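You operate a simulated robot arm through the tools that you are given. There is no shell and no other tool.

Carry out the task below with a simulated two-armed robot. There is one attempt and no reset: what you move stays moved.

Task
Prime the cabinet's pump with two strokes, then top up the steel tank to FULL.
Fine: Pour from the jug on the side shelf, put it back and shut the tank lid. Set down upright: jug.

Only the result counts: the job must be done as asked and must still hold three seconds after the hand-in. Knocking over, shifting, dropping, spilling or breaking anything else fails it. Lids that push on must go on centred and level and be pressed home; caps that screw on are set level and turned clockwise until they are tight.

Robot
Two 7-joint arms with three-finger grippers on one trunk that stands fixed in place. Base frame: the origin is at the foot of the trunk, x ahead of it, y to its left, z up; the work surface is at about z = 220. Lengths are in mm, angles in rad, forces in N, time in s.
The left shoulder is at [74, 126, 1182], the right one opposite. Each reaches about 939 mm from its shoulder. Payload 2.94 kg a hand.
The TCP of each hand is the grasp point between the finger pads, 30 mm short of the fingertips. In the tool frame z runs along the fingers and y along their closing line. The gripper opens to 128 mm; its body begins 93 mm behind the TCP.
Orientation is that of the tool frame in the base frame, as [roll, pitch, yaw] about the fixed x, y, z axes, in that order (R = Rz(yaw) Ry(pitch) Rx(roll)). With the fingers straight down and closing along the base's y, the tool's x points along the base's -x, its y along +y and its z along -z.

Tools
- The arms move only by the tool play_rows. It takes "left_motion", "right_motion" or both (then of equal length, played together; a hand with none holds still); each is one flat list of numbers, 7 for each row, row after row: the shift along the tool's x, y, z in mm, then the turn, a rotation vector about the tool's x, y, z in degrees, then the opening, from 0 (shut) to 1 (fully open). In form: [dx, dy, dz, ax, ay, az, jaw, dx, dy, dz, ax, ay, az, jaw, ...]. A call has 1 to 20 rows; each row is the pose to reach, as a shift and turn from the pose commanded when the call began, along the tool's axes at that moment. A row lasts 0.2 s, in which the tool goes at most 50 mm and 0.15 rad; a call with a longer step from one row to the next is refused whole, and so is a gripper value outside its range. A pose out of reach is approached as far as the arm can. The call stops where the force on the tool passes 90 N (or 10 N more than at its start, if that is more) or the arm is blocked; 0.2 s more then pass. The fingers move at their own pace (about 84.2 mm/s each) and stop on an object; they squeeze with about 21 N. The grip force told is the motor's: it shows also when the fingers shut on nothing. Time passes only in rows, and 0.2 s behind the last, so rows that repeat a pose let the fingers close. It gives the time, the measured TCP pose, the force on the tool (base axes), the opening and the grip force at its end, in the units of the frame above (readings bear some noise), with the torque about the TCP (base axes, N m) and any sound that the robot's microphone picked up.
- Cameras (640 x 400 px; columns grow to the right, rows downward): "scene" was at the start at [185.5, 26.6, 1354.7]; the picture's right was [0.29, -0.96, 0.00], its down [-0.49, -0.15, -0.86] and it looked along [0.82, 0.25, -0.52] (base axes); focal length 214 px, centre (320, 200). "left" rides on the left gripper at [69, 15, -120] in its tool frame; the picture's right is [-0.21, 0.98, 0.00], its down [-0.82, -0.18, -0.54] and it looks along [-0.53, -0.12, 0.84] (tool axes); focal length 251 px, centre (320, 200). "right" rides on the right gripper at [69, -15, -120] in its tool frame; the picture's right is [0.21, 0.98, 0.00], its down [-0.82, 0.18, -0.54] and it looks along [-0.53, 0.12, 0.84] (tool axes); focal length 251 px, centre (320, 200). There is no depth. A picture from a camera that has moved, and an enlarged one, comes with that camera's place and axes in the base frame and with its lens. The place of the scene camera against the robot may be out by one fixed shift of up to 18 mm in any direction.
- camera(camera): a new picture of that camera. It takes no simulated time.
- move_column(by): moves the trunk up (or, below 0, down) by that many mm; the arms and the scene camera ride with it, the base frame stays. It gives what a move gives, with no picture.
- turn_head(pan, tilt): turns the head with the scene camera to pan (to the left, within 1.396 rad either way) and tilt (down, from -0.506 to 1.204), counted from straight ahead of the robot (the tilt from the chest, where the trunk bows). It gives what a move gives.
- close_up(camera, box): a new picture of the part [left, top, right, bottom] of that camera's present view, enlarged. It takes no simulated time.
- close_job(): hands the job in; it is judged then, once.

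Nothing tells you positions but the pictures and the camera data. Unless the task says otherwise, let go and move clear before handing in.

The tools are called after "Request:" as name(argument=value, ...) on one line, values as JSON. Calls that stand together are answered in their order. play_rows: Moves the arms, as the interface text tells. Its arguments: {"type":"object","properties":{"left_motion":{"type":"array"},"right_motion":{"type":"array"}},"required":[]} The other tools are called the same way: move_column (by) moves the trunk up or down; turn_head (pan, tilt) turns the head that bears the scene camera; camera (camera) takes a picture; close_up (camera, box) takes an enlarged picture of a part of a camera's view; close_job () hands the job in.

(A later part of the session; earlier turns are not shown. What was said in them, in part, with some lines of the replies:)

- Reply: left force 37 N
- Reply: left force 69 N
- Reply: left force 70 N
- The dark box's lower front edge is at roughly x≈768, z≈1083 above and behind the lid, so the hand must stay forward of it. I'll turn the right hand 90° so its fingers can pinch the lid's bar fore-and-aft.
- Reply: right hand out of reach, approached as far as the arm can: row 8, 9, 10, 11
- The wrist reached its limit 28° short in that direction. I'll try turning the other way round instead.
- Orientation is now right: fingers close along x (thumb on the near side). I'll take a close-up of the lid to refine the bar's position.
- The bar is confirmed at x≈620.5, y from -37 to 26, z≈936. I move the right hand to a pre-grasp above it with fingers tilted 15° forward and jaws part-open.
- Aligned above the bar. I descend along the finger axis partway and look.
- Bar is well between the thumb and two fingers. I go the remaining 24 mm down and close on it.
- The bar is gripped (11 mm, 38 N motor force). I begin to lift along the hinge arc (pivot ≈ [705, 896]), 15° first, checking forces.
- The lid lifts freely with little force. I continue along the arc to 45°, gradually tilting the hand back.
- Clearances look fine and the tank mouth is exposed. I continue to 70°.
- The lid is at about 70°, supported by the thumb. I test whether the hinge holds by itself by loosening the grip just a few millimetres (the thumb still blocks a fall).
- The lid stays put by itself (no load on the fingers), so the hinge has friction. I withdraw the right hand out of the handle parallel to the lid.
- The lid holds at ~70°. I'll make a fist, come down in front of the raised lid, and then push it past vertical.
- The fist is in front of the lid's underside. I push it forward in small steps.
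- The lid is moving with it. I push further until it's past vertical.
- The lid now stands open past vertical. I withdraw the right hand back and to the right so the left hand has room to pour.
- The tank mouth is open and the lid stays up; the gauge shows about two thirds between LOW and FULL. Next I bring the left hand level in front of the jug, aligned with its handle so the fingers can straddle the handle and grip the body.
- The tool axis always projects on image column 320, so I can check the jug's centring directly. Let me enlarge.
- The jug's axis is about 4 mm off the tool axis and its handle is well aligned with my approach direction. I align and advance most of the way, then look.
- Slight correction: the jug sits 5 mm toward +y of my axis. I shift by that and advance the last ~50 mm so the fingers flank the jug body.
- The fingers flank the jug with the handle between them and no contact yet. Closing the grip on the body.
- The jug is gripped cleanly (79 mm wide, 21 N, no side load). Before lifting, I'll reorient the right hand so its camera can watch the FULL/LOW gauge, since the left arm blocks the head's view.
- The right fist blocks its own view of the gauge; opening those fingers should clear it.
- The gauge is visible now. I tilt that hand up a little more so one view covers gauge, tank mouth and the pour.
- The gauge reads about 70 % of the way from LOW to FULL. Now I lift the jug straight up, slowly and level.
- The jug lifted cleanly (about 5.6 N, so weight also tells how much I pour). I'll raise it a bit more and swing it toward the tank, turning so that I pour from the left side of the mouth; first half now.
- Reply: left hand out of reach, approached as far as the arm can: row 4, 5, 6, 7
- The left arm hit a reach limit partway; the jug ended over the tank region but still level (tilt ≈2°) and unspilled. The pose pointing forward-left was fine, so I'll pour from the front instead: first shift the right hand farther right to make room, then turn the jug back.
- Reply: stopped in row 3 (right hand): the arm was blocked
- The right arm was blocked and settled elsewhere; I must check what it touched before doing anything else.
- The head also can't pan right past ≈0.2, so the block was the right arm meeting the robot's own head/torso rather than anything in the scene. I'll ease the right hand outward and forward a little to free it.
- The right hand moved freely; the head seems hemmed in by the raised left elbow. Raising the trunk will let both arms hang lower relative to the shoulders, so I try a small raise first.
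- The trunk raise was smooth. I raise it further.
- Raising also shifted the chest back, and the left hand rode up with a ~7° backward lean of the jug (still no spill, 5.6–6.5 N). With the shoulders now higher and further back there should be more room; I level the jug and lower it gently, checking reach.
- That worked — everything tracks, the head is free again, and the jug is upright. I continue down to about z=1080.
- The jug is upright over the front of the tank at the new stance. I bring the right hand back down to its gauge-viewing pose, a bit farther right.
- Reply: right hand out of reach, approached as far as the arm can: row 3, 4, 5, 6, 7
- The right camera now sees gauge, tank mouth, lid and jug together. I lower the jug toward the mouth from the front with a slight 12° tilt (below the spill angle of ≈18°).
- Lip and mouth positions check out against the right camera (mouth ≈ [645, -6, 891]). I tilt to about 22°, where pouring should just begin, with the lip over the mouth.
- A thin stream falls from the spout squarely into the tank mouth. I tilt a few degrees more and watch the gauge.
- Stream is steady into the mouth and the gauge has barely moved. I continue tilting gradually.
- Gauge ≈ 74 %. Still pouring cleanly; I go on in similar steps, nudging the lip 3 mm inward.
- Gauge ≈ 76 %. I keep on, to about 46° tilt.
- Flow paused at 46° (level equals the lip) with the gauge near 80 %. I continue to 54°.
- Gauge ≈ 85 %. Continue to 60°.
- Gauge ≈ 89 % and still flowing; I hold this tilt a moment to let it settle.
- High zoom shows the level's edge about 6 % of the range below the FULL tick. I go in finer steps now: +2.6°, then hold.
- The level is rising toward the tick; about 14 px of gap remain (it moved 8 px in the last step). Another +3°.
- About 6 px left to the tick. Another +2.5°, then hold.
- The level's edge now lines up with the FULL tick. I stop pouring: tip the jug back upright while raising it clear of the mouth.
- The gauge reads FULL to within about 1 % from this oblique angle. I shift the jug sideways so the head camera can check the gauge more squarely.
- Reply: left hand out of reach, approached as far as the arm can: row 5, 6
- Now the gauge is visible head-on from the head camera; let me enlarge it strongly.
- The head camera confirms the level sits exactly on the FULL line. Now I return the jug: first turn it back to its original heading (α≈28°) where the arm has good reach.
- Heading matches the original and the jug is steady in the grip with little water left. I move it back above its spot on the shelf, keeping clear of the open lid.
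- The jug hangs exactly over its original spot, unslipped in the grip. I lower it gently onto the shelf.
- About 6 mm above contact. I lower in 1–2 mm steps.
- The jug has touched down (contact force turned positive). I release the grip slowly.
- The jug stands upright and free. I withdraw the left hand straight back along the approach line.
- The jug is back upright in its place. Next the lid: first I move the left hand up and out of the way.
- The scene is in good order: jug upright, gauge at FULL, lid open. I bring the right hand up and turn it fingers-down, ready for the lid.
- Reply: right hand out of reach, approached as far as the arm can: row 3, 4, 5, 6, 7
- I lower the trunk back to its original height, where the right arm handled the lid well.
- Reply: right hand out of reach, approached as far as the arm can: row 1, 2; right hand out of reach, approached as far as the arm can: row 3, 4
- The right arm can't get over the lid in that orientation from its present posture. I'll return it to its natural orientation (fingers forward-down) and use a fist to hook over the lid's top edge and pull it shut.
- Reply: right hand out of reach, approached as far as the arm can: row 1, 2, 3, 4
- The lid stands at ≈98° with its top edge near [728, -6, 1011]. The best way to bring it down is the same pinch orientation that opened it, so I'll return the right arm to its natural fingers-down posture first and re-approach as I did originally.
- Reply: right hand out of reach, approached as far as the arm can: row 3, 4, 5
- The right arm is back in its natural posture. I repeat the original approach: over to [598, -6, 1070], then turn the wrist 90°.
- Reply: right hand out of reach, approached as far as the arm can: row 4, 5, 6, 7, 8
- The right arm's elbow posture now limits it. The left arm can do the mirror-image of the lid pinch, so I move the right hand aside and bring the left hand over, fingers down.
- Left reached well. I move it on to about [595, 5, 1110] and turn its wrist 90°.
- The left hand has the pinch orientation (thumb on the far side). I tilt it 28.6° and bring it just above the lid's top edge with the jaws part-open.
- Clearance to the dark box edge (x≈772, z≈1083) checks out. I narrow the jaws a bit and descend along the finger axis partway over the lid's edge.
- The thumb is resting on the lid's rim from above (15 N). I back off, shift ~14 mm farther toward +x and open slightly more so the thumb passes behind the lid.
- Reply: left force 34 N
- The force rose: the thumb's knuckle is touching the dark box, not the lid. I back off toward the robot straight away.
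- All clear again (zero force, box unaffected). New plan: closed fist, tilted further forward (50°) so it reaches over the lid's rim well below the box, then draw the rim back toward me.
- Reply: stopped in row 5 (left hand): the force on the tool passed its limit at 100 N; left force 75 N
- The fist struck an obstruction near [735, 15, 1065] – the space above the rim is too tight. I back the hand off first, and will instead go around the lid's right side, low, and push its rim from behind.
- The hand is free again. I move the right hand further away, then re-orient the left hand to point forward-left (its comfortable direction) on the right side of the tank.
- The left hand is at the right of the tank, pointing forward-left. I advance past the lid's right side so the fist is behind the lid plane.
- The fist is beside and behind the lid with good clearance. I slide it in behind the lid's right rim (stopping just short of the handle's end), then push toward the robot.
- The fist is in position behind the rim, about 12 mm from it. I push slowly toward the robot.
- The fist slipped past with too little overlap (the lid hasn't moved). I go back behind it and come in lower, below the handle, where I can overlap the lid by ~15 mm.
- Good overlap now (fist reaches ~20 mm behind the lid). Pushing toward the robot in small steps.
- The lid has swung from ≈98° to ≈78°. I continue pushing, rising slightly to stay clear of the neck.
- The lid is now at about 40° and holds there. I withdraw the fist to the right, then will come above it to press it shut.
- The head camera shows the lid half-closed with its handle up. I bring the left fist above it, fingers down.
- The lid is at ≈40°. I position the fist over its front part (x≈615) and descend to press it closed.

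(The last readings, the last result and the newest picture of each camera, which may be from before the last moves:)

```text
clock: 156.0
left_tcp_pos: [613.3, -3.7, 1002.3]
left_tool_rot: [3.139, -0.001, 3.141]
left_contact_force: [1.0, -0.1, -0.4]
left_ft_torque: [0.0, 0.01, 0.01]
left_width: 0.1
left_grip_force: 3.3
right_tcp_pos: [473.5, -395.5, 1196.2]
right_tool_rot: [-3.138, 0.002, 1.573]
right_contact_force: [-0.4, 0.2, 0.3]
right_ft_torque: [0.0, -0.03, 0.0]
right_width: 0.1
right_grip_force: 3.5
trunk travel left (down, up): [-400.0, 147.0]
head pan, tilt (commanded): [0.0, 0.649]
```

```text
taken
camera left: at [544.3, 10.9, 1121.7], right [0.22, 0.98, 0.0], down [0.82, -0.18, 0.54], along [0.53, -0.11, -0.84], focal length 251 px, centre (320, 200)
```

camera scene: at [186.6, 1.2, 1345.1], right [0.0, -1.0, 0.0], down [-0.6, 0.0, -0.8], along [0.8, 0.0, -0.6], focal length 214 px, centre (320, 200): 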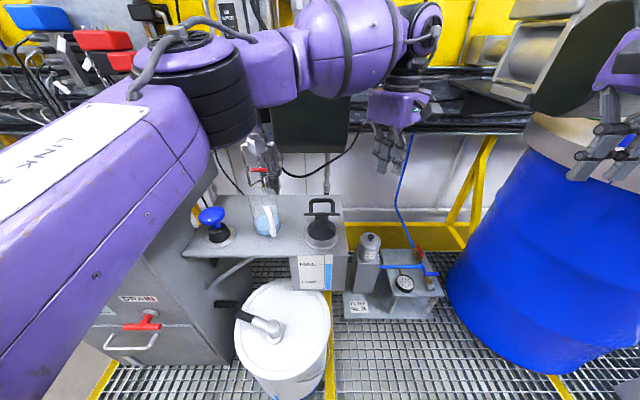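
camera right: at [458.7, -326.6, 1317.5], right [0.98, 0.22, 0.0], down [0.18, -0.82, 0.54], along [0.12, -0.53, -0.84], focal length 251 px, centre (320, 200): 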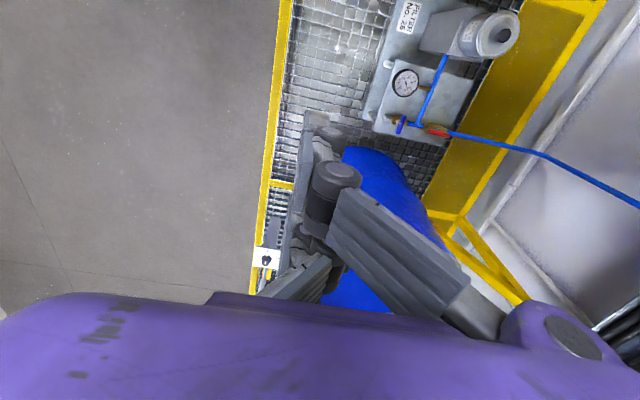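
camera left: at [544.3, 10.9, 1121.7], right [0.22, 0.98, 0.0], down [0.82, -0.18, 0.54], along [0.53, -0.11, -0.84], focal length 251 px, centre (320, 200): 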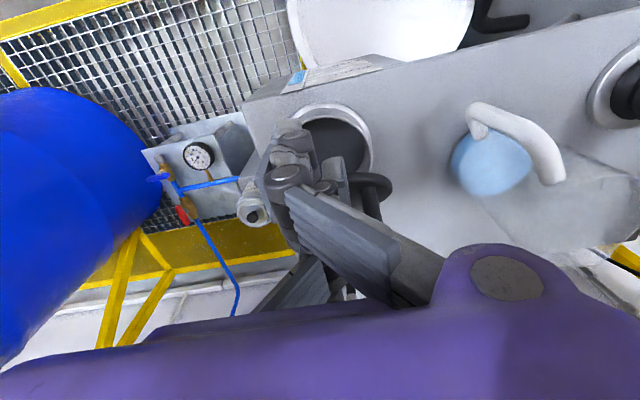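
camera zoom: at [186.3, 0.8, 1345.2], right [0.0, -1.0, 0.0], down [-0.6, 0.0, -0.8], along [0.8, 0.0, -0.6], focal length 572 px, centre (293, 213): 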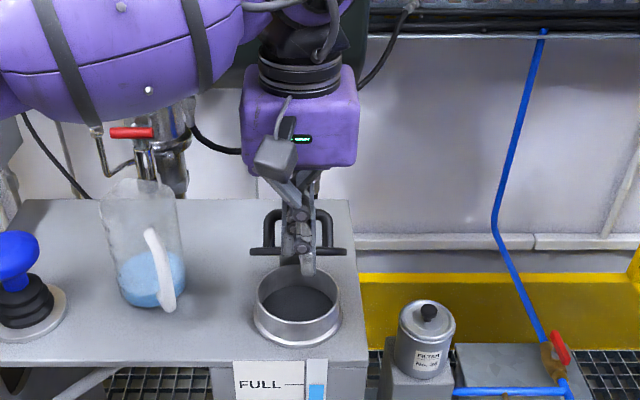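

The fist's front finger would catch ahead of the rim there, so I lift, shift back over the handle bar, and will push it along the hinge arc instead.

Request:
play_rows(left_motion=[0, 0, -20, 0, 0, 0, 0, 0, 0, -38, 0, 0, 0, 0, -25, 0, -38, 0, 0, 0, 0, -58, 0, -38, 0, 0, 0, 0, -58, 0, -25, 0, 0, 0, 0, -58, 0, -18, 0, 0, 0, 0])

Request:
close_up(camera="scene", box=[260, 120, 400, 270])

Request:
close_up(camera="left", box=[220, 60, 460, 240])

```text
clock: 157.0
left_tcp_pos: [656.4, -2.2, 1041.5]
left_tool_rot: [3.134, -0.018, 3.138]
left_contact_force: [-47.3, 20.9, 12.1]
left_ft_torque: [-3.13, -7.6, 1.46]
left_width: 0.0
left_grip_force: 2.8
right_tcp_pos: [471.3, -395.8, 1197.4]
right_tool_rot: [-3.141, 0.0, 1.571]
right_contact_force: [1.4, -0.5, -0.6]
right_ft_torque: [0.04, 0.18, 0.01]
right_width: 0.1
right_grip_force: 2.9
trunk travel left (down, up): [-400.0, 147.0]
head pan, tilt (commanded): [0.0, 0.649]
stopped in row 5 (left hand): the force on the tool passed its limit at 121 N (the readings are from after the stop); the commanded pose is now the measured one
```

```text
2.67 times, centred on (330, 195) of scene
camera zoom: at [184.4, 0.9, 1345.6], right [0.0, -1.0, 0.0], down [-0.6, 0.0, -0.8], along [0.8, 0.0, -0.6], focal length 572 px, centre (293, 213)
```

zoom: 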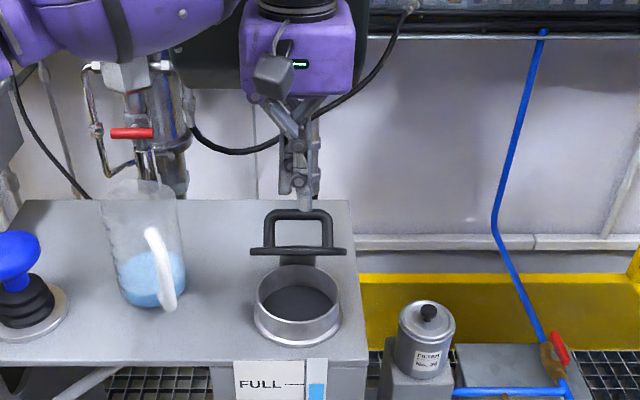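

```text
2.22 times, centred on (340, 150) of left
camera zoom: at [590.2, 13.1, 1162.5], right [0.22, 0.98, 0.0], down [0.83, -0.19, 0.52], along [0.51, -0.11, -0.85], focal length 559 px, centre (276, 311)
```

zoom: 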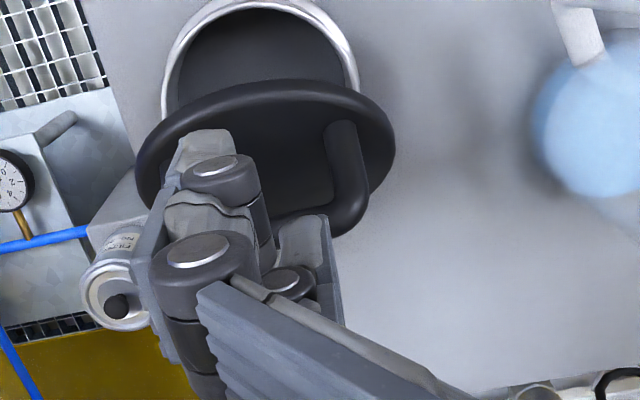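

The hand body met the overhanging box at that spot (it bulges forward higher up). I back off 16 mm, where there's room, and press on the handle bar from there.

Request:
play_rows(left_motion=[8, -1, 0, 0, 0, 0, 0, 17, -2, 0, 0, 0, 0, 0, 17, -4, 8, 0, 0, 0, 0, 17, -4, 16, 0, 0, 0, 0])

Request:
close_up(camera="scene", box=[260, 120, 400, 270])

Request:
close_up(camera="left", box=[220, 60, 460, 240])

```text
clock: 158.0
left_tcp_pos: [639.9, -4.2, 1025.2]
left_tool_rot: [3.134, -0.02, 3.138]
left_contact_force: [-0.3, 0.3, -0.2]
left_ft_torque: [-0.02, 0.0, -0.03]
left_width: 0.0
left_grip_force: 2.6
right_tcp_pos: [473.3, -396.4, 1196.6]
right_tool_rot: [-3.139, 0.0, 1.572]
right_contact_force: [-1.8, 0.3, -0.6]
right_ft_torque: [0.0, -0.03, 0.03]
right_width: 0.2
right_grip_force: 3.0
trunk travel left (down, up): [-400.0, 147.0]
head pan, tilt (commanded): [0.0, 0.649]
```

```text
2.67 times, centred on (330, 195) of scene
camera zoom: at [186.1, 0.8, 1345.2], right [0.0, -1.0, 0.0], down [-0.6, 0.0, -0.8], along [0.8, 0.0, -0.6], focal length 572 px, centre (293, 213)
```

zoom: 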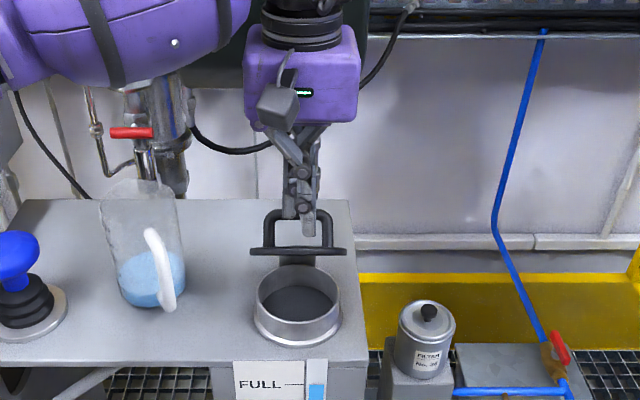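

```text
2.22 times, centred on (340, 150) of left
camera zoom: at [574.0, 9.6, 1146.1], right [0.22, 0.98, 0.0], down [0.83, -0.19, 0.52], along [0.51, -0.11, -0.85], focal length 559 px, centre (276, 311)
```

zoom: 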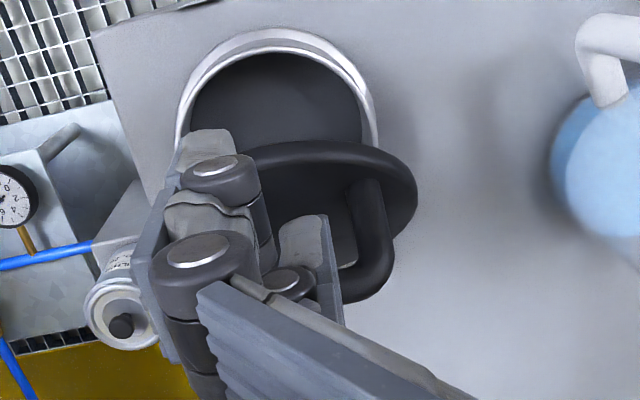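

Clear of the box. The rear finger is over the bar; I press down slowly along the arc.

Request:
play_rows(left_motion=[0, 0, 5, 0, 0, 0, 0, 1, 0, 10, 0, 0, 0, 0, 3, 0, 15, 0, 0, 0, 0, 6, 0, 20, 0, 0, 0, 0])

Request:
close_up(camera="scene", box=[260, 120, 400, 270])

Request:
close_up(camera="left", box=[220, 60, 460, 240])

```text
clock: 159.0
left_tcp_pos: [632.8, -6.9, 1007.2]
left_tool_rot: [3.133, -0.018, 3.137]
left_contact_force: [-7.2, 2.3, 13.4]
left_ft_torque: [-0.1, -0.22, -0.02]
left_width: 0.1
left_grip_force: 2.7
right_tcp_pos: [470.3, -395.1, 1198.4]
right_tool_rot: [-3.141, -0.001, 1.571]
right_contact_force: [0.3, 0.5, 0.4]
right_ft_torque: [0.0, 0.02, 0.04]
right_width: 0.0
right_grip_force: 2.5
trunk travel left (down, up): [-400.0, 147.0]
head pan, tilt (commanded): [0.0, 0.649]
```

```text
2.67 times, centred on (330, 195) of scene
camera zoom: at [184.0, 1.0, 1345.7], right [0.0, -1.0, 0.0], down [-0.6, 0.0, -0.8], along [0.8, 0.0, -0.6], focal length 572 px, centre (293, 213)
```

zoom: 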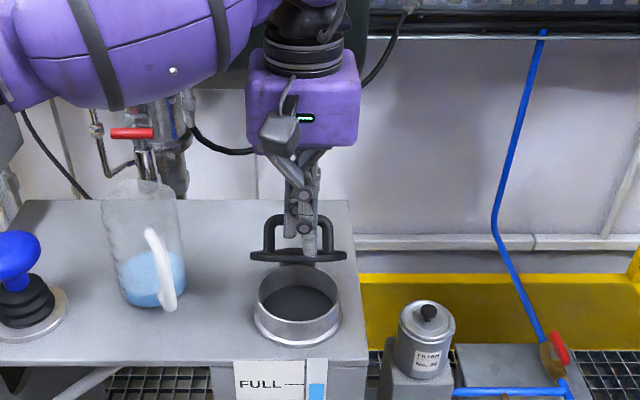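

```text
2.22 times, centred on (340, 150) of left
camera zoom: at [565.9, 8.6, 1128.7], right [0.22, 0.98, 0.0], down [0.83, -0.19, 0.53], along [0.51, -0.11, -0.85], focal length 559 px, centre (276, 311)
```

zoom: 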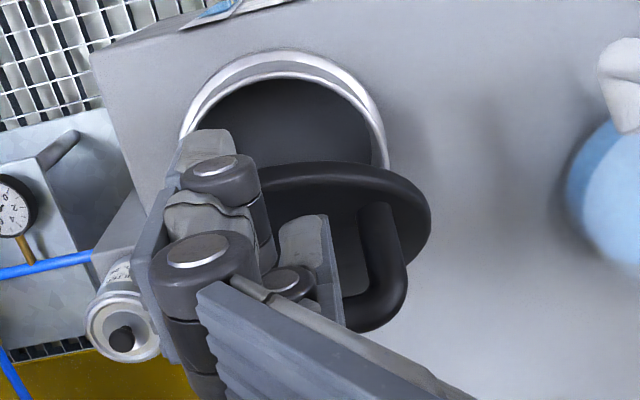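

Contact on the bar (13 N) and the lid is moving down. I keep pressing along the arc.

Request:
play_rows(left_motion=[2, 0, 6, 0, 0, 0, 0, 4, 0, 12, 0, 0, 0, 0, 7, 0, 18, 0, 0, 0, 0, 10, 0, 24, 0, 0, 0, 0])

Request:
close_up(camera="scene", box=[260, 120, 400, 270])

Request:
close_up(camera="left", box=[220, 60, 460, 240])

```text
clock: 160.0
left_tcp_pos: [620.5, -6.6, 984.3]
left_tool_rot: [3.132, -0.014, 3.139]
left_contact_force: [-25.9, 0.8, 25.6]
left_ft_torque: [-0.16, 0.06, 1.87]
left_width: 6.1
left_grip_force: 3.2
right_tcp_pos: [467.9, -396.7, 1199.4]
right_tool_rot: [3.138, 0.0, 1.569]
right_contact_force: [0.1, 0.3, 0.3]
right_ft_torque: [0.01, 0.04, -0.01]
right_width: 0.0
right_grip_force: 3.0
trunk travel left (down, up): [-400.0, 147.0]
head pan, tilt (commanded): [0.0, 0.649]
```

```text
2.67 times, centred on (330, 195) of scene
camera zoom: at [180.5, 0.7, 1346.2], right [0.0, -1.0, 0.0], down [-0.6, 0.0, -0.8], along [0.8, 0.0, -0.6], focal length 572 px, centre (293, 213)
```

zoom: 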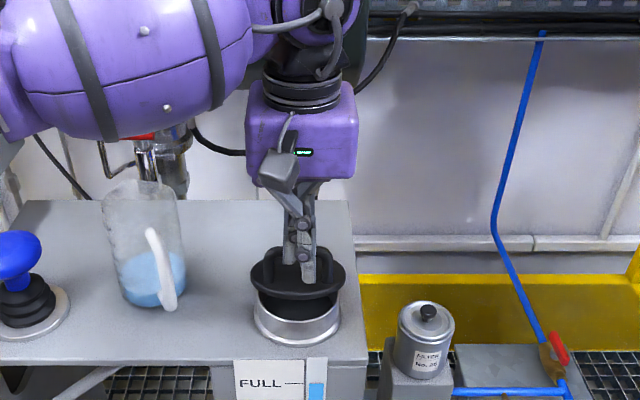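

```text
2.22 times, centred on (340, 150) of left
camera zoom: at [553.1, 9.2, 1105.4], right [0.22, 0.98, 0.0], down [0.83, -0.19, 0.53], along [0.51, -0.11, -0.85], focal length 559 px, centre (276, 311)
```

zoom: 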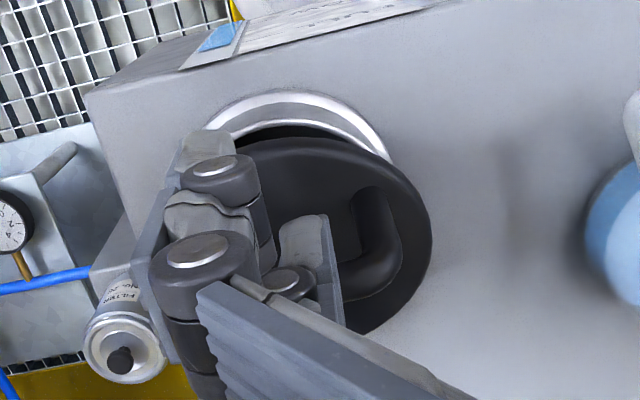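

The lid is nearly down (≈13°), but the finger is wedged ahead of the bar. I lift slightly, shift forward so the rear finger is directly above the bar, and press straight down.

Request:
play_rows(left_motion=[0, 0, -12, 0, 0, 0, 0, 0, 0, -28, 0, 0, 0, 0, 8, 0, -28, 0, 0, 0, 0, 16, 0, -28, 0, 0, 0, 0])

Request:
close_up(camera="scene", box=[260, 120, 400, 270])

Request:
close_up(camera="left", box=[220, 60, 460, 240])

```text
clock: 161.0
left_tcp_pos: [609.9, -6.5, 1005.9]
left_tool_rot: [3.133, -0.021, 3.136]
left_contact_force: [0.6, -1.2, 0.0]
left_ft_torque: [0.02, 0.03, -0.03]
left_width: 0.1
left_grip_force: 2.9
right_tcp_pos: [474.1, -395.6, 1194.9]
right_tool_rot: [-3.14, 0.002, 1.571]
right_contact_force: [0.5, -0.5, -0.9]
right_ft_torque: [0.0, 0.0, 0.01]
right_width: 0.2
right_grip_force: 3.2
trunk travel left (down, up): [-400.0, 147.0]
head pan, tilt (commanded): [0.0, 0.649]
```

```text
2.67 times, centred on (330, 195) of scene
camera zoom: at [187.9, 0.5, 1344.9], right [0.0, -1.0, 0.0], down [-0.61, 0.0, -0.8], along [0.8, 0.0, -0.61], focal length 572 px, centre (293, 213)
```

zoom: 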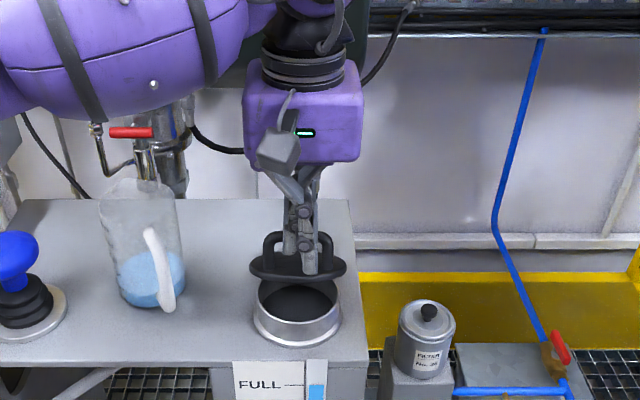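

```text
2.22 times, centred on (340, 150) of left
camera zoom: at [543.2, 8.5, 1128.0], right [0.22, 0.98, 0.0], down [0.83, -0.19, 0.52], along [0.51, -0.11, -0.85], focal length 559 px, centre (276, 311)
```

zoom: 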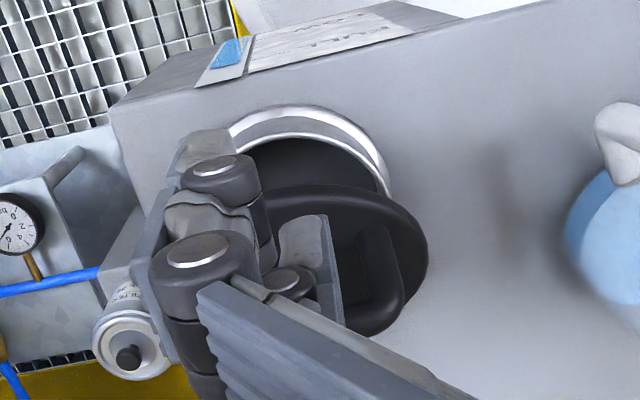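

Lifting dragged the bar up a bit (lid ≈27° now, bar ≈[648, 969]). I go slightly up, place the rear finger squarely over the bar, and follow its arc down.

Request:
play_rows(left_motion=[0, 0, -16, 0, 0, 0, 0, -14, 0, -18, 0, 0, 0, 0, -27, 0, -16, 0, 0, 0, 0, -27, 0, -6, 0, 0, 0, 0, -26, 0, 1, 0, 0, 0, 0])

Request:
close_up(camera="left", box=[220, 60, 460, 240])

Request:
close_up(camera="scene", box=[260, 120, 400, 270])

```text
clock: 162.2
left_tcp_pos: [634.9, -5.9, 1008.2]
left_tool_rot: [3.131, -0.02, 3.138]
left_contact_force: [-0.4, 0.1, 0.6]
left_ft_torque: [-0.02, 0.0, 0.01]
left_width: 0.1
left_grip_force: 3.0
right_tcp_pos: [473.7, -395.7, 1195.7]
right_tool_rot: [3.142, -0.001, 1.571]
right_contact_force: [0.2, 0.0, 0.8]
right_ft_torque: [-0.01, 0.03, 0.06]
right_width: 0.0
right_grip_force: 2.8
trunk travel left (down, up): [-400.0, 147.0]
head pan, tilt (commanded): [0.0, 0.649]
```

```text
2.22 times, centred on (340, 150) of left
camera zoom: at [568.7, 8.8, 1128.5], right [0.22, 0.98, 0.0], down [0.83, -0.19, 0.52], along [0.51, -0.11, -0.85], focal length 559 px, centre (276, 311)
```

zoom: 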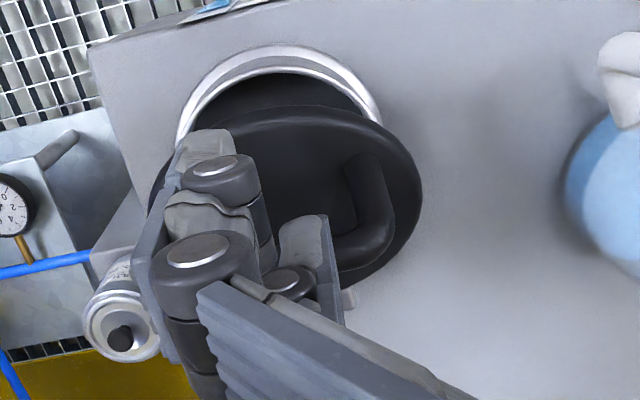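

```text
2.67 times, centred on (330, 195) of scene
camera zoom: at [186.2, 0.6, 1345.2], right [0.0, -1.0, 0.0], down [-0.6, 0.0, -0.8], along [0.8, 0.0, -0.6], focal length 572 px, centre (293, 213)
```

zoom: 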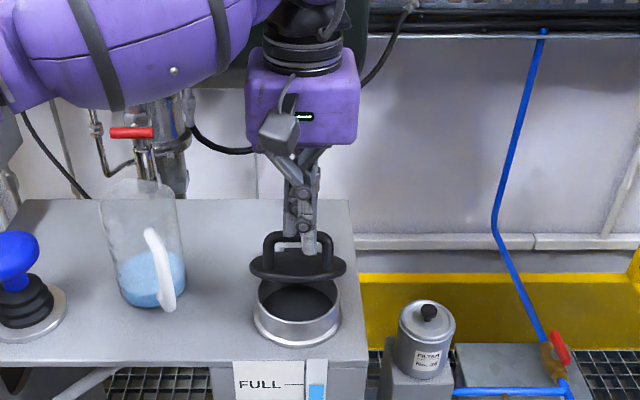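

The rear finger is right over the bar. Now I press along the arc down to closed.

Request:
play_rows(left_motion=[2, 0, 4, 0, 0, 0, 0, 5, 0, 8.5, 0, 0, 0, 0, 9, 0, 13, 0, 0, 0, 0, 13, 0, 17.5, 0, 0, 0, 0, 17, 0, 22, 0, 0, 0, 0])

Request:
close_up(camera="left", box=[220, 60, 460, 240])

Request:
close_up(camera="scene", box=[260, 120, 400, 270])

```text
clock: 163.4
left_tcp_pos: [618.4, -5.6, 985.9]
left_tool_rot: [3.132, -0.018, 3.137]
left_contact_force: [-0.4, 0.5, -0.2]
left_ft_torque: [0.01, 0.01, 0.02]
left_width: 0.0
left_grip_force: 2.5
right_tcp_pos: [472.3, -395.7, 1195.4]
right_tool_rot: [3.142, -0.001, 1.57]
right_contact_force: [-0.6, -0.5, 0.2]
right_ft_torque: [-0.01, 0.02, 0.01]
right_width: 0.1
right_grip_force: 3.5
trunk travel left (down, up): [-400.0, 147.0]
head pan, tilt (commanded): [0.0, 0.649]
```

```text
2.22 times, centred on (340, 150) of left
camera zoom: at [552.2, 9.7, 1106.9], right [0.22, 0.98, 0.0], down [0.83, -0.19, 0.52], along [0.51, -0.11, -0.85], focal length 559 px, centre (276, 311)
```

zoom: 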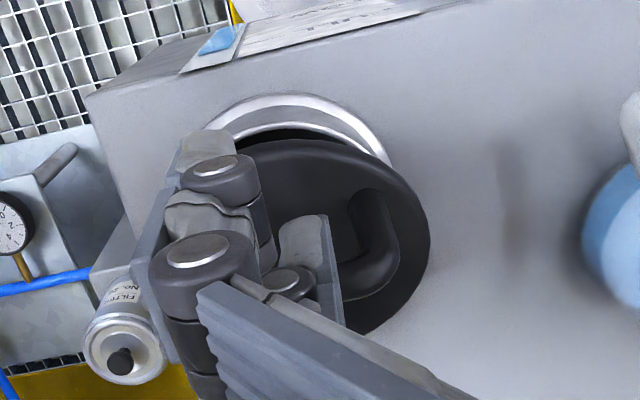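

```text
2.67 times, centred on (330, 195) of scene
camera zoom: at [186.2, 0.7, 1345.2], right [0.0, -1.0, 0.0], down [-0.6, 0.0, -0.8], along [0.8, 0.0, -0.6], focal length 572 px, centre (293, 213)
```

zoom: 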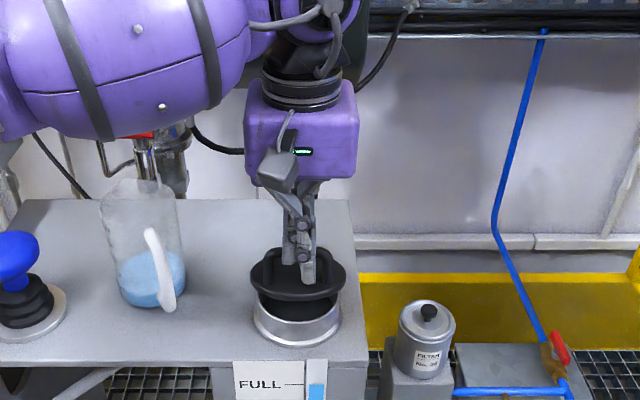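

The lid is down to ≈13° with the finger following well. I continue the arc to the closed position.

Request:
play_rows(left_motion=[3, 0, 4, 0, 0, 0, 0, 6, 0, 8, 0, 0, 0, 0, 9, 0, 12, 0, 0, 0, 0, 10, 0, 15, 0, 0, 0, 0])

Request:
close_up(camera="left", box=[220, 60, 460, 240])

Request:
close_up(camera="scene", box=[260, 120, 400, 270])

```text
clock: 164.4
left_tcp_pos: [609.4, -4.9, 970.0]
left_tool_rot: [3.134, -0.018, 3.139]
left_contact_force: [0.0, -0.5, -1.0]
left_ft_torque: [0.04, -0.01, 0.0]
left_width: 0.0
left_grip_force: 3.1
right_tcp_pos: [472.2, -396.0, 1196.3]
right_tool_rot: [-3.139, 0.001, 1.57]
right_contact_force: [-0.7, 0.8, 1.0]
right_ft_torque: [-0.02, -0.03, -0.02]
right_width: 0.0
right_grip_force: 3.2
trunk travel left (down, up): [-400.0, 147.0]
head pan, tilt (commanded): [0.0, 0.649]
```

```text
2.22 times, centred on (340, 150) of left
camera zoom: at [542.6, 9.9, 1091.1], right [0.22, 0.98, 0.0], down [0.83, -0.19, 0.52], along [0.51, -0.11, -0.85], focal length 559 px, centre (276, 311)
```

zoom: 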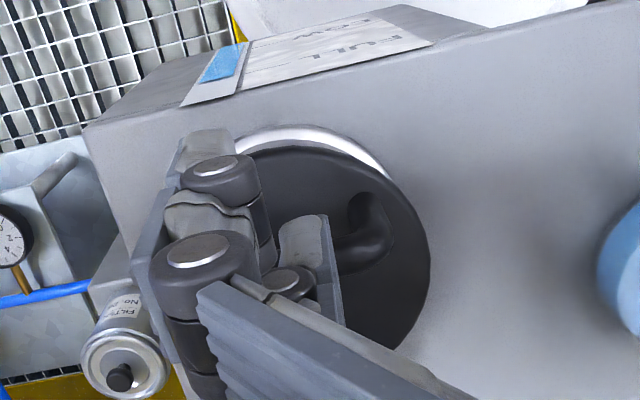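

```text
2.67 times, centred on (330, 195) of scene
camera zoom: at [186.3, 0.6, 1345.2], right [0.0, -1.0, 0.0], down [-0.6, 0.0, -0.8], along [0.8, 0.0, -0.6], focal length 572 px, centre (293, 213)
```

zoom: 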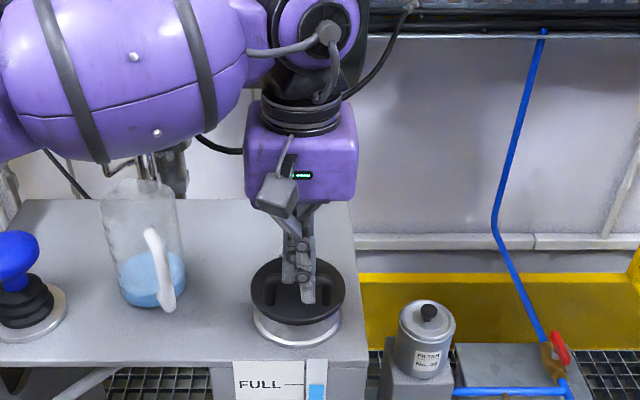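

The lid looks shut. I press down a few millimetres more to make sure it's home.

Request:
play_rows(left_motion=[0, 0, 3, 0, 0, 0, 0, 0, 0, 6, 0, 0, 0, 0, 0, 0, 9, 0, 0, 0, 0, 0, 0, 9, 0, 0, 0, 0])

Request:
close_up(camera="scene", box=[260, 120, 400, 270])

```text
clock: 165.4
left_tcp_pos: [607.0, -5.3, 961.4]
left_tool_rot: [3.133, -0.018, 3.14]
left_contact_force: [-8.1, -0.5, 1.6]
left_ft_torque: [0.01, 0.15, 0.06]
left_width: 0.0
left_grip_force: 3.4
right_tcp_pos: [471.4, -396.7, 1196.1]
right_tool_rot: [-3.139, 0.0, 1.571]
right_contact_force: [0.8, 0.6, -0.2]
right_ft_torque: [0.02, -0.01, 0.0]
right_width: 0.0
right_grip_force: 3.0
trunk travel left (down, up): [-400.0, 147.0]
head pan, tilt (commanded): [0.0, 0.649]
```

```text
2.67 times, centred on (330, 195) of scene
camera zoom: at [185.0, 0.5, 1345.4], right [0.0, -1.0, 0.0], down [-0.6, 0.0, -0.8], along [0.8, 0.0, -0.6], focal length 572 px, centre (293, 213)
```

zoom: 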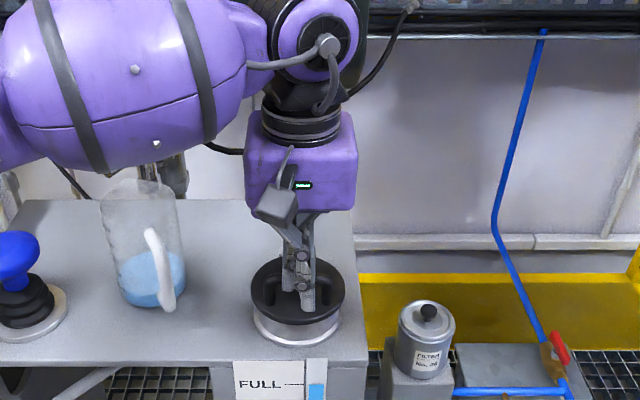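

The fist has slipped behind the bar rather than on it. I ease off, lift, re-centre the rear finger on top of the bar, and press.

Request:
play_rows(left_motion=[-3.5, 0, 0, 0, 0, 0, 0, -3.5, 0, -12, 0, 0, 0, 0, -3.5, 0, -30, 0, 0, 0, 0, 2, 0, -30, 0, 0, 0, 0, 7, 0, -30, 0, 0, 0, 0])

Request:
close_up(camera="scene", box=[260, 120, 400, 270])

Request:
close_up(camera="left", box=[220, 60, 460, 240])

```text
clock: 166.6
left_tcp_pos: [601.3, -6.7, 990.8]
left_tool_rot: [3.133, -0.017, 3.139]
left_contact_force: [-0.3, -0.7, 0.6]
left_ft_torque: [0.0, -0.04, -0.03]
left_width: 0.0
left_grip_force: 3.2
right_tcp_pos: [472.8, -395.6, 1196.0]
right_tool_rot: [-3.139, 0.0, 1.569]
right_contact_force: [0.1, 0.2, -0.9]
right_ft_torque: [-0.01, -0.04, -0.04]
right_width: 0.1
right_grip_force: 3.0
trunk travel left (down, up): [-400.0, 147.0]
head pan, tilt (commanded): [0.0, 0.649]
```

```text
2.67 times, centred on (330, 195) of scene
camera zoom: at [186.0, 0.5, 1345.2], right [0.0, -1.0, 0.0], down [-0.6, 0.0, -0.8], along [0.8, 0.0, -0.6], focal length 572 px, centre (293, 213)
```

zoom: 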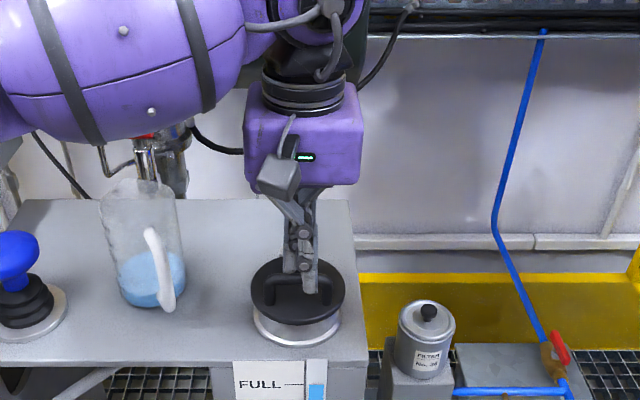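

```text
2.22 times, centred on (340, 150) of left
camera zoom: at [534.6, 8.4, 1112.3], right [0.22, 0.98, 0.0], down [0.83, -0.19, 0.52], along [0.51, -0.11, -0.85], focal length 559 px, centre (276, 311)
```

zoom: 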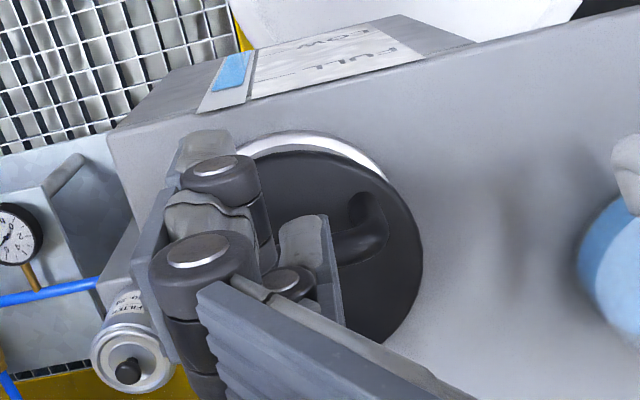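

Request:
play_rows(left_motion=[0, 0, 8, 0, 0, 0, 0, 0, 0, 14, 0, 0, 0, 0, 0, 0, 19, 0, 0, 0, 0, 0, 0, 23, 0, 0, 0, 0, 0, 0, 26, 0, 0, 0, 0])

Request:
close_up(camera="scene", box=[260, 120, 400, 270])

```text
clock: 167.8
left_tcp_pos: [599.9, -6.9, 965.2]
left_tool_rot: [3.134, -0.019, 3.138]
left_contact_force: [0.2, 0.2, 0.1]
left_ft_torque: [0.0, 0.0, -0.04]
left_width: 0.0
left_grip_force: 2.4
right_tcp_pos: [472.8, -395.5, 1196.2]
right_tool_rot: [-3.14, 0.001, 1.572]
right_contact_force: [-0.7, 0.3, 0.9]
right_ft_torque: [0.03, 0.0, -0.02]
right_width: 0.0
right_grip_force: 2.4
trunk travel left (down, up): [-400.0, 147.0]
head pan, tilt (commanded): [0.0, 0.649]
```

```text
2.67 times, centred on (330, 195) of scene
camera zoom: at [186.2, 0.6, 1345.2], right [0.0, -1.0, 0.0], down [-0.6, 0.0, -0.8], along [0.8, 0.0, -0.6], focal length 572 px, centre (293, 213)
```

zoom: 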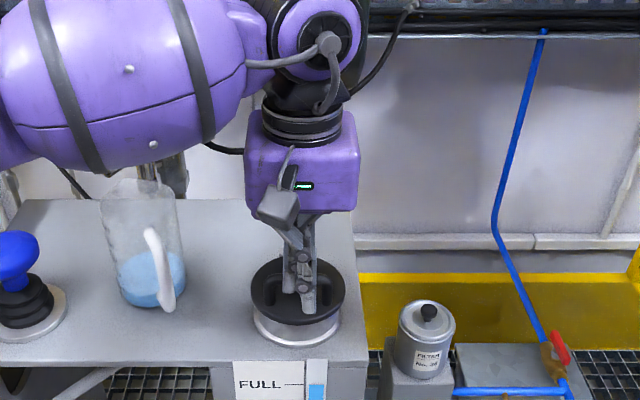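

The fingers sit a bit nearer to me than assumed, so they're in front of the bar. I lift, move 16 mm toward +x, and press again.

Request:
play_rows(left_motion=[0, 0, -12, 0, 0, 0, 0, 0, 0, -26, 0, 0, 0, 0, -10, 0, -26, 0, 0, 0, 0, -17, 0, -26, 0, 0, 0, 0, -17, 0, -16, 0, 0, 0, 0, -17, 0, -10, 0, 0, 0, 0, -17, 0, -6, 0, 0, 0, 0, -17, 0, -2, 0, 0, 0, 0])

Request:
close_up(camera="scene", box=[260, 120, 400, 270])

```text
clock: 169.6
left_tcp_pos: [617.2, -6.7, 966.9]
left_tool_rot: [3.133, -0.02, 3.139]
left_contact_force: [0.5, 0.2, 0.6]
left_ft_torque: [-0.02, 0.01, 0.01]
left_width: 0.0
left_grip_force: 3.5
right_tcp_pos: [471.7, -395.1, 1196.3]
right_tool_rot: [-3.141, 0.0, 1.57]
right_contact_force: [-0.7, -0.6, 0.4]
right_ft_torque: [-0.01, -0.02, 0.02]
right_width: 0.0
right_grip_force: 2.8
trunk travel left (down, up): [-400.0, 147.0]
head pan, tilt (commanded): [0.0, 0.649]
```

```text
2.67 times, centred on (330, 195) of scene
camera zoom: at [186.3, 0.7, 1345.2], right [0.0, -1.0, 0.0], down [-0.6, 0.0, -0.8], along [0.8, 0.0, -0.6], focal length 572 px, centre (293, 213)
```

zoom: 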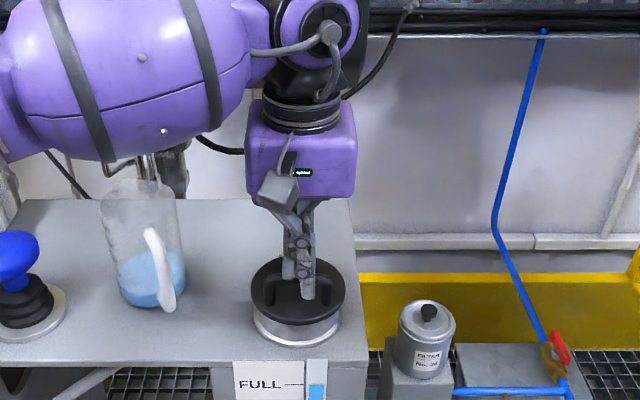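

Request:
play_rows(left_motion=[0, 0, 4, 0, 0, 0, 0, 0, 0, 8, 0, 0, 0, 0, 0, 0, 12, 0, 0, 0, 0])

Request:
close_up(camera="left", box=[220, 60, 460, 240])

Request:
close_up(camera="scene", box=[290, 170, 360, 260])

```text
clock: 170.4
left_tcp_pos: [617.2, -7.4, 961.4]
left_tool_rot: [3.138, -0.005, 3.137]
left_contact_force: [4.5, -6.1, 42.0]
left_ft_torque: [0.4, -0.18, -0.01]
left_width: 0.1
left_grip_force: 2.8
right_tcp_pos: [469.9, -397.0, 1199.5]
right_tool_rot: [3.141, -0.001, 1.573]
right_contact_force: [-0.4, 0.2, -0.1]
right_ft_torque: [-0.01, 0.03, -0.03]
right_width: 0.2
right_grip_force: 2.9
trunk travel left (down, up): [-400.0, 147.0]
head pan, tilt (commanded): [0.0, 0.649]
```

```text
2.22 times, centred on (340, 150) of left
camera zoom: at [549.0, 8.1, 1082.0], right [0.22, 0.98, 0.0], down [0.82, -0.19, 0.53], along [0.52, -0.12, -0.85], focal length 559 px, centre (276, 311)
```

zoom: 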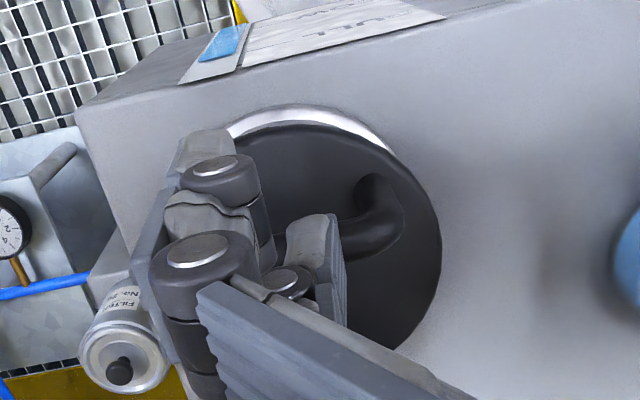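

```text
4.44 times, centred on (325, 215) of scene
camera zoom: at [182.8, -0.3, 1346.2], right [0.0, -1.0, 0.0], down [-0.6, 0.0, -0.8], along [0.8, 0.0, -0.6], focal length 953 px, centre (298, 133)
```

zoom: 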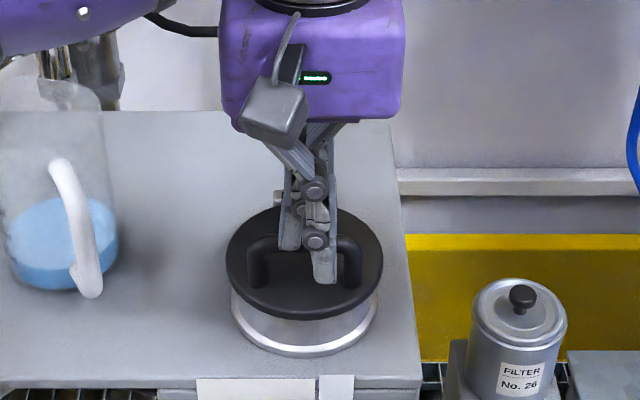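

42 N straight down on the handle – the lid is pressed home. I raise the left hand clear and back away.

Request:
play_rows(left_motion=[0, 0, -10, 0, 0, 0, 0, 0, 0, -30, 0, 0, 0, 0, 5, 0, -65, 0, 0, 0, 0, 20, 10, -105, 0, 0, 0, 0, 50, 30, -140, 0, 0, 0, 0, 85, 60, -160, 0, 0, 0, 0, 120, 95, -170, 0, 0, 0, 0, 150, 130, -175, 0, 0, 0, 0, 165, 170, -180, 0, 0, 0, 0])

Request:
camera(camera="scene")

Request:
close_up(camera="scene", box=[190, 160, 390, 300])

Request:
close_up(camera="scene", box=[280, 190, 360, 300])

Request:
camera(camera="left")

```text
refused: row 5 steps farther than a row can; nothing moved
```

```text
taken
camera scene: at [182.8, -0.3, 1346.2], right [0.0, -1.0, 0.0], down [-0.6, 0.0, -0.8], along [0.8, 0.0, -0.6], focal length 214 px, centre (320, 200)
```

scene: 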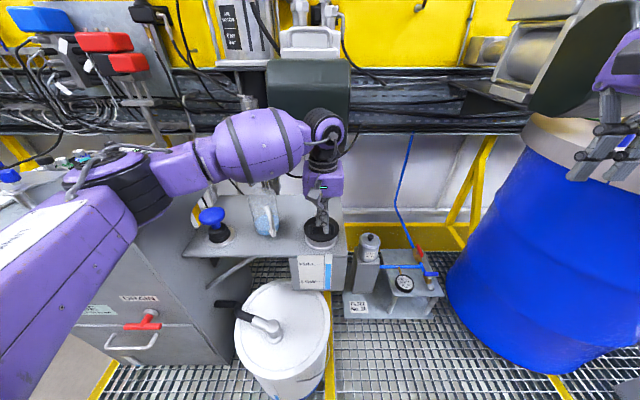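

```text
2.86 times, centred on (290, 230) of scene
camera zoom: at [182.8, -0.3, 1346.2], right [0.0, -1.0, 0.0], down [-0.6, 0.0, -0.8], along [0.8, 0.0, -0.6], focal length 613 px, centre (406, 114)
```

zoom: 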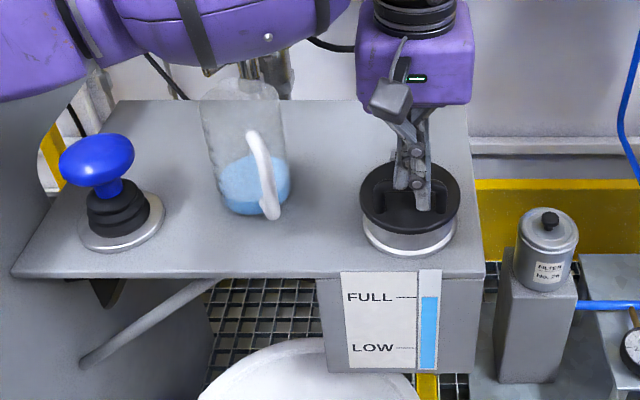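

```text
3.64 times, centred on (320, 245) of scene
camera zoom: at [182.8, -0.3, 1346.2], right [0.0, -1.0, 0.0], down [-0.6, 0.0, -0.8], along [0.8, 0.0, -0.6], focal length 780 px, centre (320, 36)
```

zoom: 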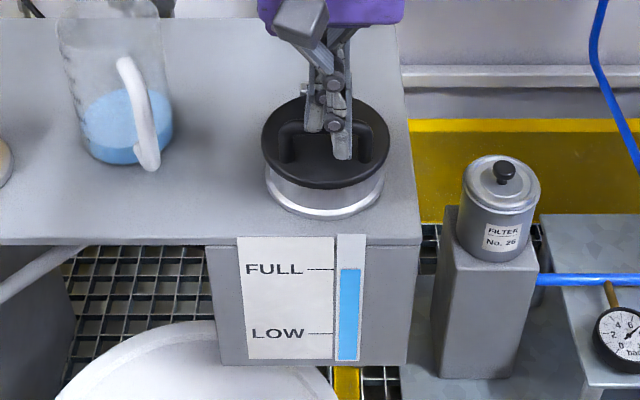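

```text
taken
camera left: at [549.0, 8.1, 1082.0], right [0.22, 0.98, 0.0], down [0.82, -0.19, 0.53], along [0.52, -0.12, -0.85], focal length 251 px, centre (320, 200)
```

left: 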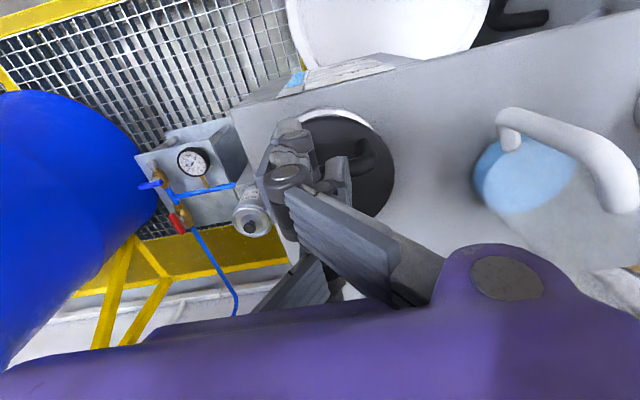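

The lid is shut, the gauge reads FULL, the jug stands upright. That retreat had one step too long; I repeat it with smaller steps.

Request:
play_rows(left_motion=[0, 0, -10, 0, 0, 0, 0, 0, 0, -30, 0, 0, 0, 0, 2, 0, -60, 0, 0, 0, 0, 15, 5, -92, 0, 0, 0, 0, 38, 20, -120, 0, 0, 0, 0, 65, 42, -142, 0, 0, 0, 0, 92, 70, -158, 0, 0, 0, 0, 118, 100, -170, 0, 0, 0, 0, 140, 135, -178, 0, 0, 0, 0, 160, 172, -182, 0, 0, 0, 0])

Request:
camera(camera="scene")

Request:
close_up(camera="scene", box=[190, 160, 390, 300])

Request:
camera(camera="left")

```text
clock: 172.6
left_tcp_pos: [459.0, 166.3, 1140.3]
left_tool_rot: [3.133, -0.016, 3.137]
left_contact_force: [-0.4, 1.0, -0.1]
left_ft_torque: [-0.05, -0.02, -0.03]
left_width: 0.0
left_grip_force: 3.0
right_tcp_pos: [471.5, -394.2, 1197.8]
right_tool_rot: [-3.141, 0.001, 1.571]
right_contact_force: [0.2, -0.4, 0.6]
right_ft_torque: [-0.02, -0.01, 0.03]
right_width: 0.0
right_grip_force: 2.9
trunk travel left (down, up): [-400.0, 147.0]
head pan, tilt (commanded): [0.0, 0.649]
```

```text
taken
camera scene: at [185.0, 1.7, 1345.4], right [0.0, -1.0, 0.0], down [-0.6, 0.0, -0.8], along [0.8, 0.0, -0.6], focal length 214 px, centre (320, 200)
```

scene: 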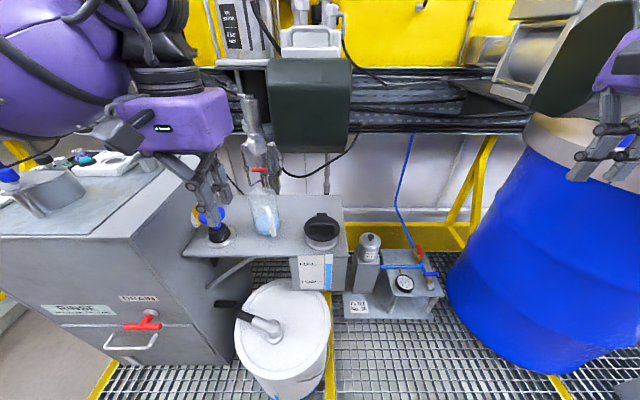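

```text
2.86 times, centred on (290, 230) of scene
camera zoom: at [185.0, 1.7, 1345.4], right [0.0, -1.0, 0.0], down [-0.6, 0.0, -0.8], along [0.8, 0.0, -0.6], focal length 613 px, centre (406, 114)
```

zoom: 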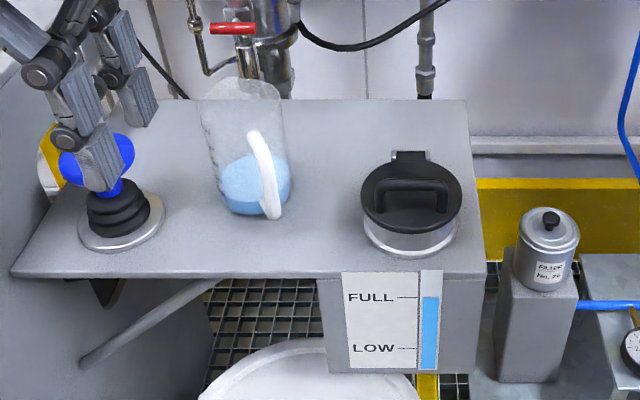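

```text
taken
camera left: at [392.3, 181.0, 1261.2], right [0.22, 0.98, 0.0], down [0.83, -0.19, 0.52], along [0.51, -0.11, -0.85], focal length 251 px, centre (320, 200)
```

left: 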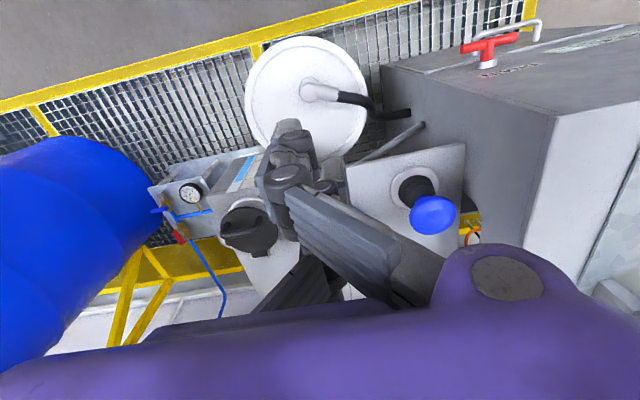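

The lid's handle and hinge look just as at the start. Final close checks of lid seating, gauge, jug and shelf.

Request:
close_up(camera="scene", box=[295, 200, 350, 255])

Request:
close_up(camera="scene", box=[290, 250, 345, 292])

Request:
close_up(camera="scene", box=[230, 170, 310, 250])

Request:
close_up(camera="left", box=[190, 150, 300, 270])

```text
7.27 times, centred on (322, 228) of scene
camera zoom: at [185.0, 1.7, 1345.4], right [0.0, -1.0, 0.0], down [-0.6, 0.0, -0.8], along [0.8, 0.0, -0.6], focal length 1560 px, centre (302, 0)
```

zoom: 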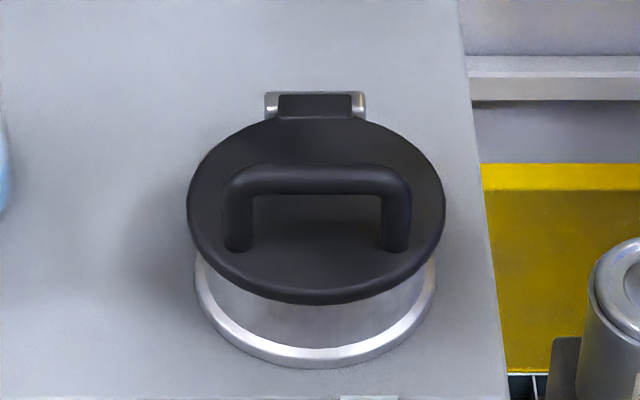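

```text
9.52 times, centred on (318, 271) of scene
camera zoom: at [185.0, 1.7, 1345.4], right [0.0, -1.0, 0.0], down [-0.6, 0.0, -0.8], along [0.8, 0.0, -0.6], focal length 2043 px, centre (344, -476)
```

zoom: 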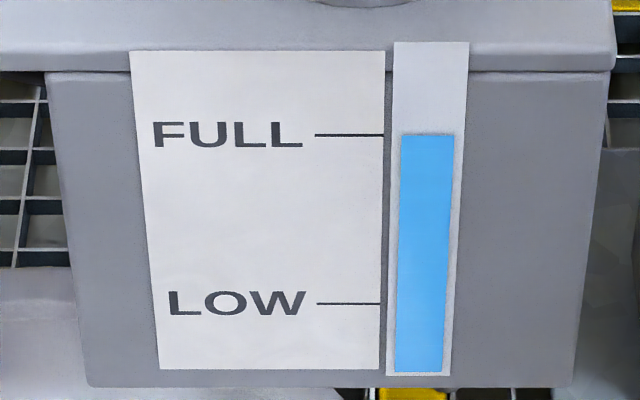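

```text
5.00 times, centred on (270, 210) of scene
camera zoom: at [185.0, 1.7, 1345.4], right [0.0, -1.0, 0.0], down [-0.6, 0.0, -0.8], along [0.8, 0.0, -0.6], focal length 1072 px, centre (570, 150)
```

zoom: 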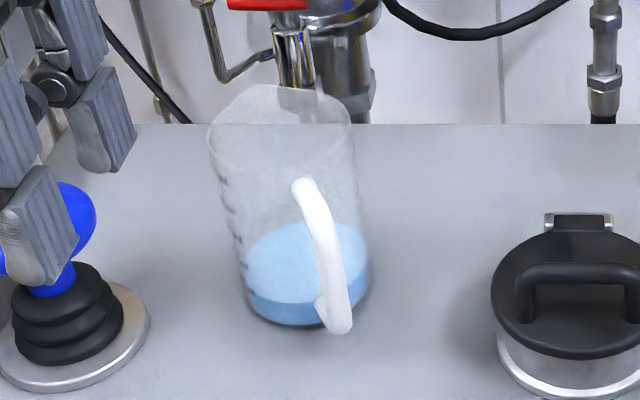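

```text
3.33 times, centred on (245, 210) of left
camera zoom: at [392.3, 181.0, 1261.2], right [0.22, 0.98, 0.0], down [0.83, -0.19, 0.52], along [0.51, -0.11, -0.85], focal length 838 px, centre (570, 167)
```

zoom: 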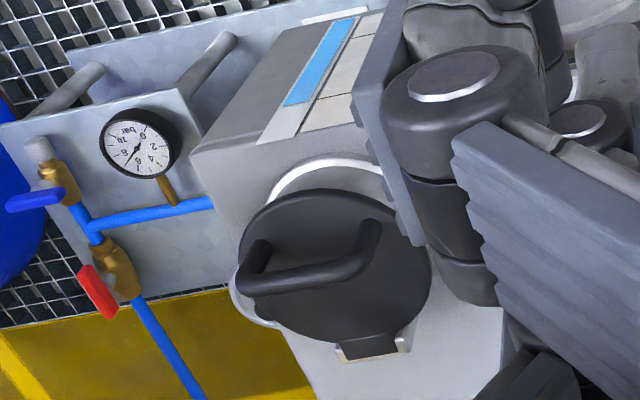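

All checks pass: the pump had two full strokes, the level sits on the FULL line, the lid is shut and level, the jug stands upright in its place with a dry shelf, and both hands are clear. I hand the job in.

Request:
close_job()

```text
The job is handed in.
```

I primed the pump with two full strokes, topped the steel tank up to FULL, put the jug back, shut the lid and handed the job in. The verdict has not come back.

- **Pump:** I pressed the blue plunger to its stop twice, about 67 N each time, and it sprang back fully both times.
- **Tank level:** The head camera, seeing the gauge face-on, shows the level on the FULL line.
- **Jug:** It stands upright at its old spot on the side shelf, with some water left in it. I saw no spilled water on the shelf.
- **Lid:** I pressed it down with about 42 N, and it looks level and seated as it was at the start.
- **Contacts:** While closing the lid, the left hand bumped the dark box hanging above the tank four times. The hardest two were 100 N and 121 N, and each time the arm stopped and I backed off. The box looked unmoved in the pictures. Earlier the right arm was also blocked once, probably by the robot's own body, with no contact force felt on the hand.

Both hands ended empty and clear of everything.
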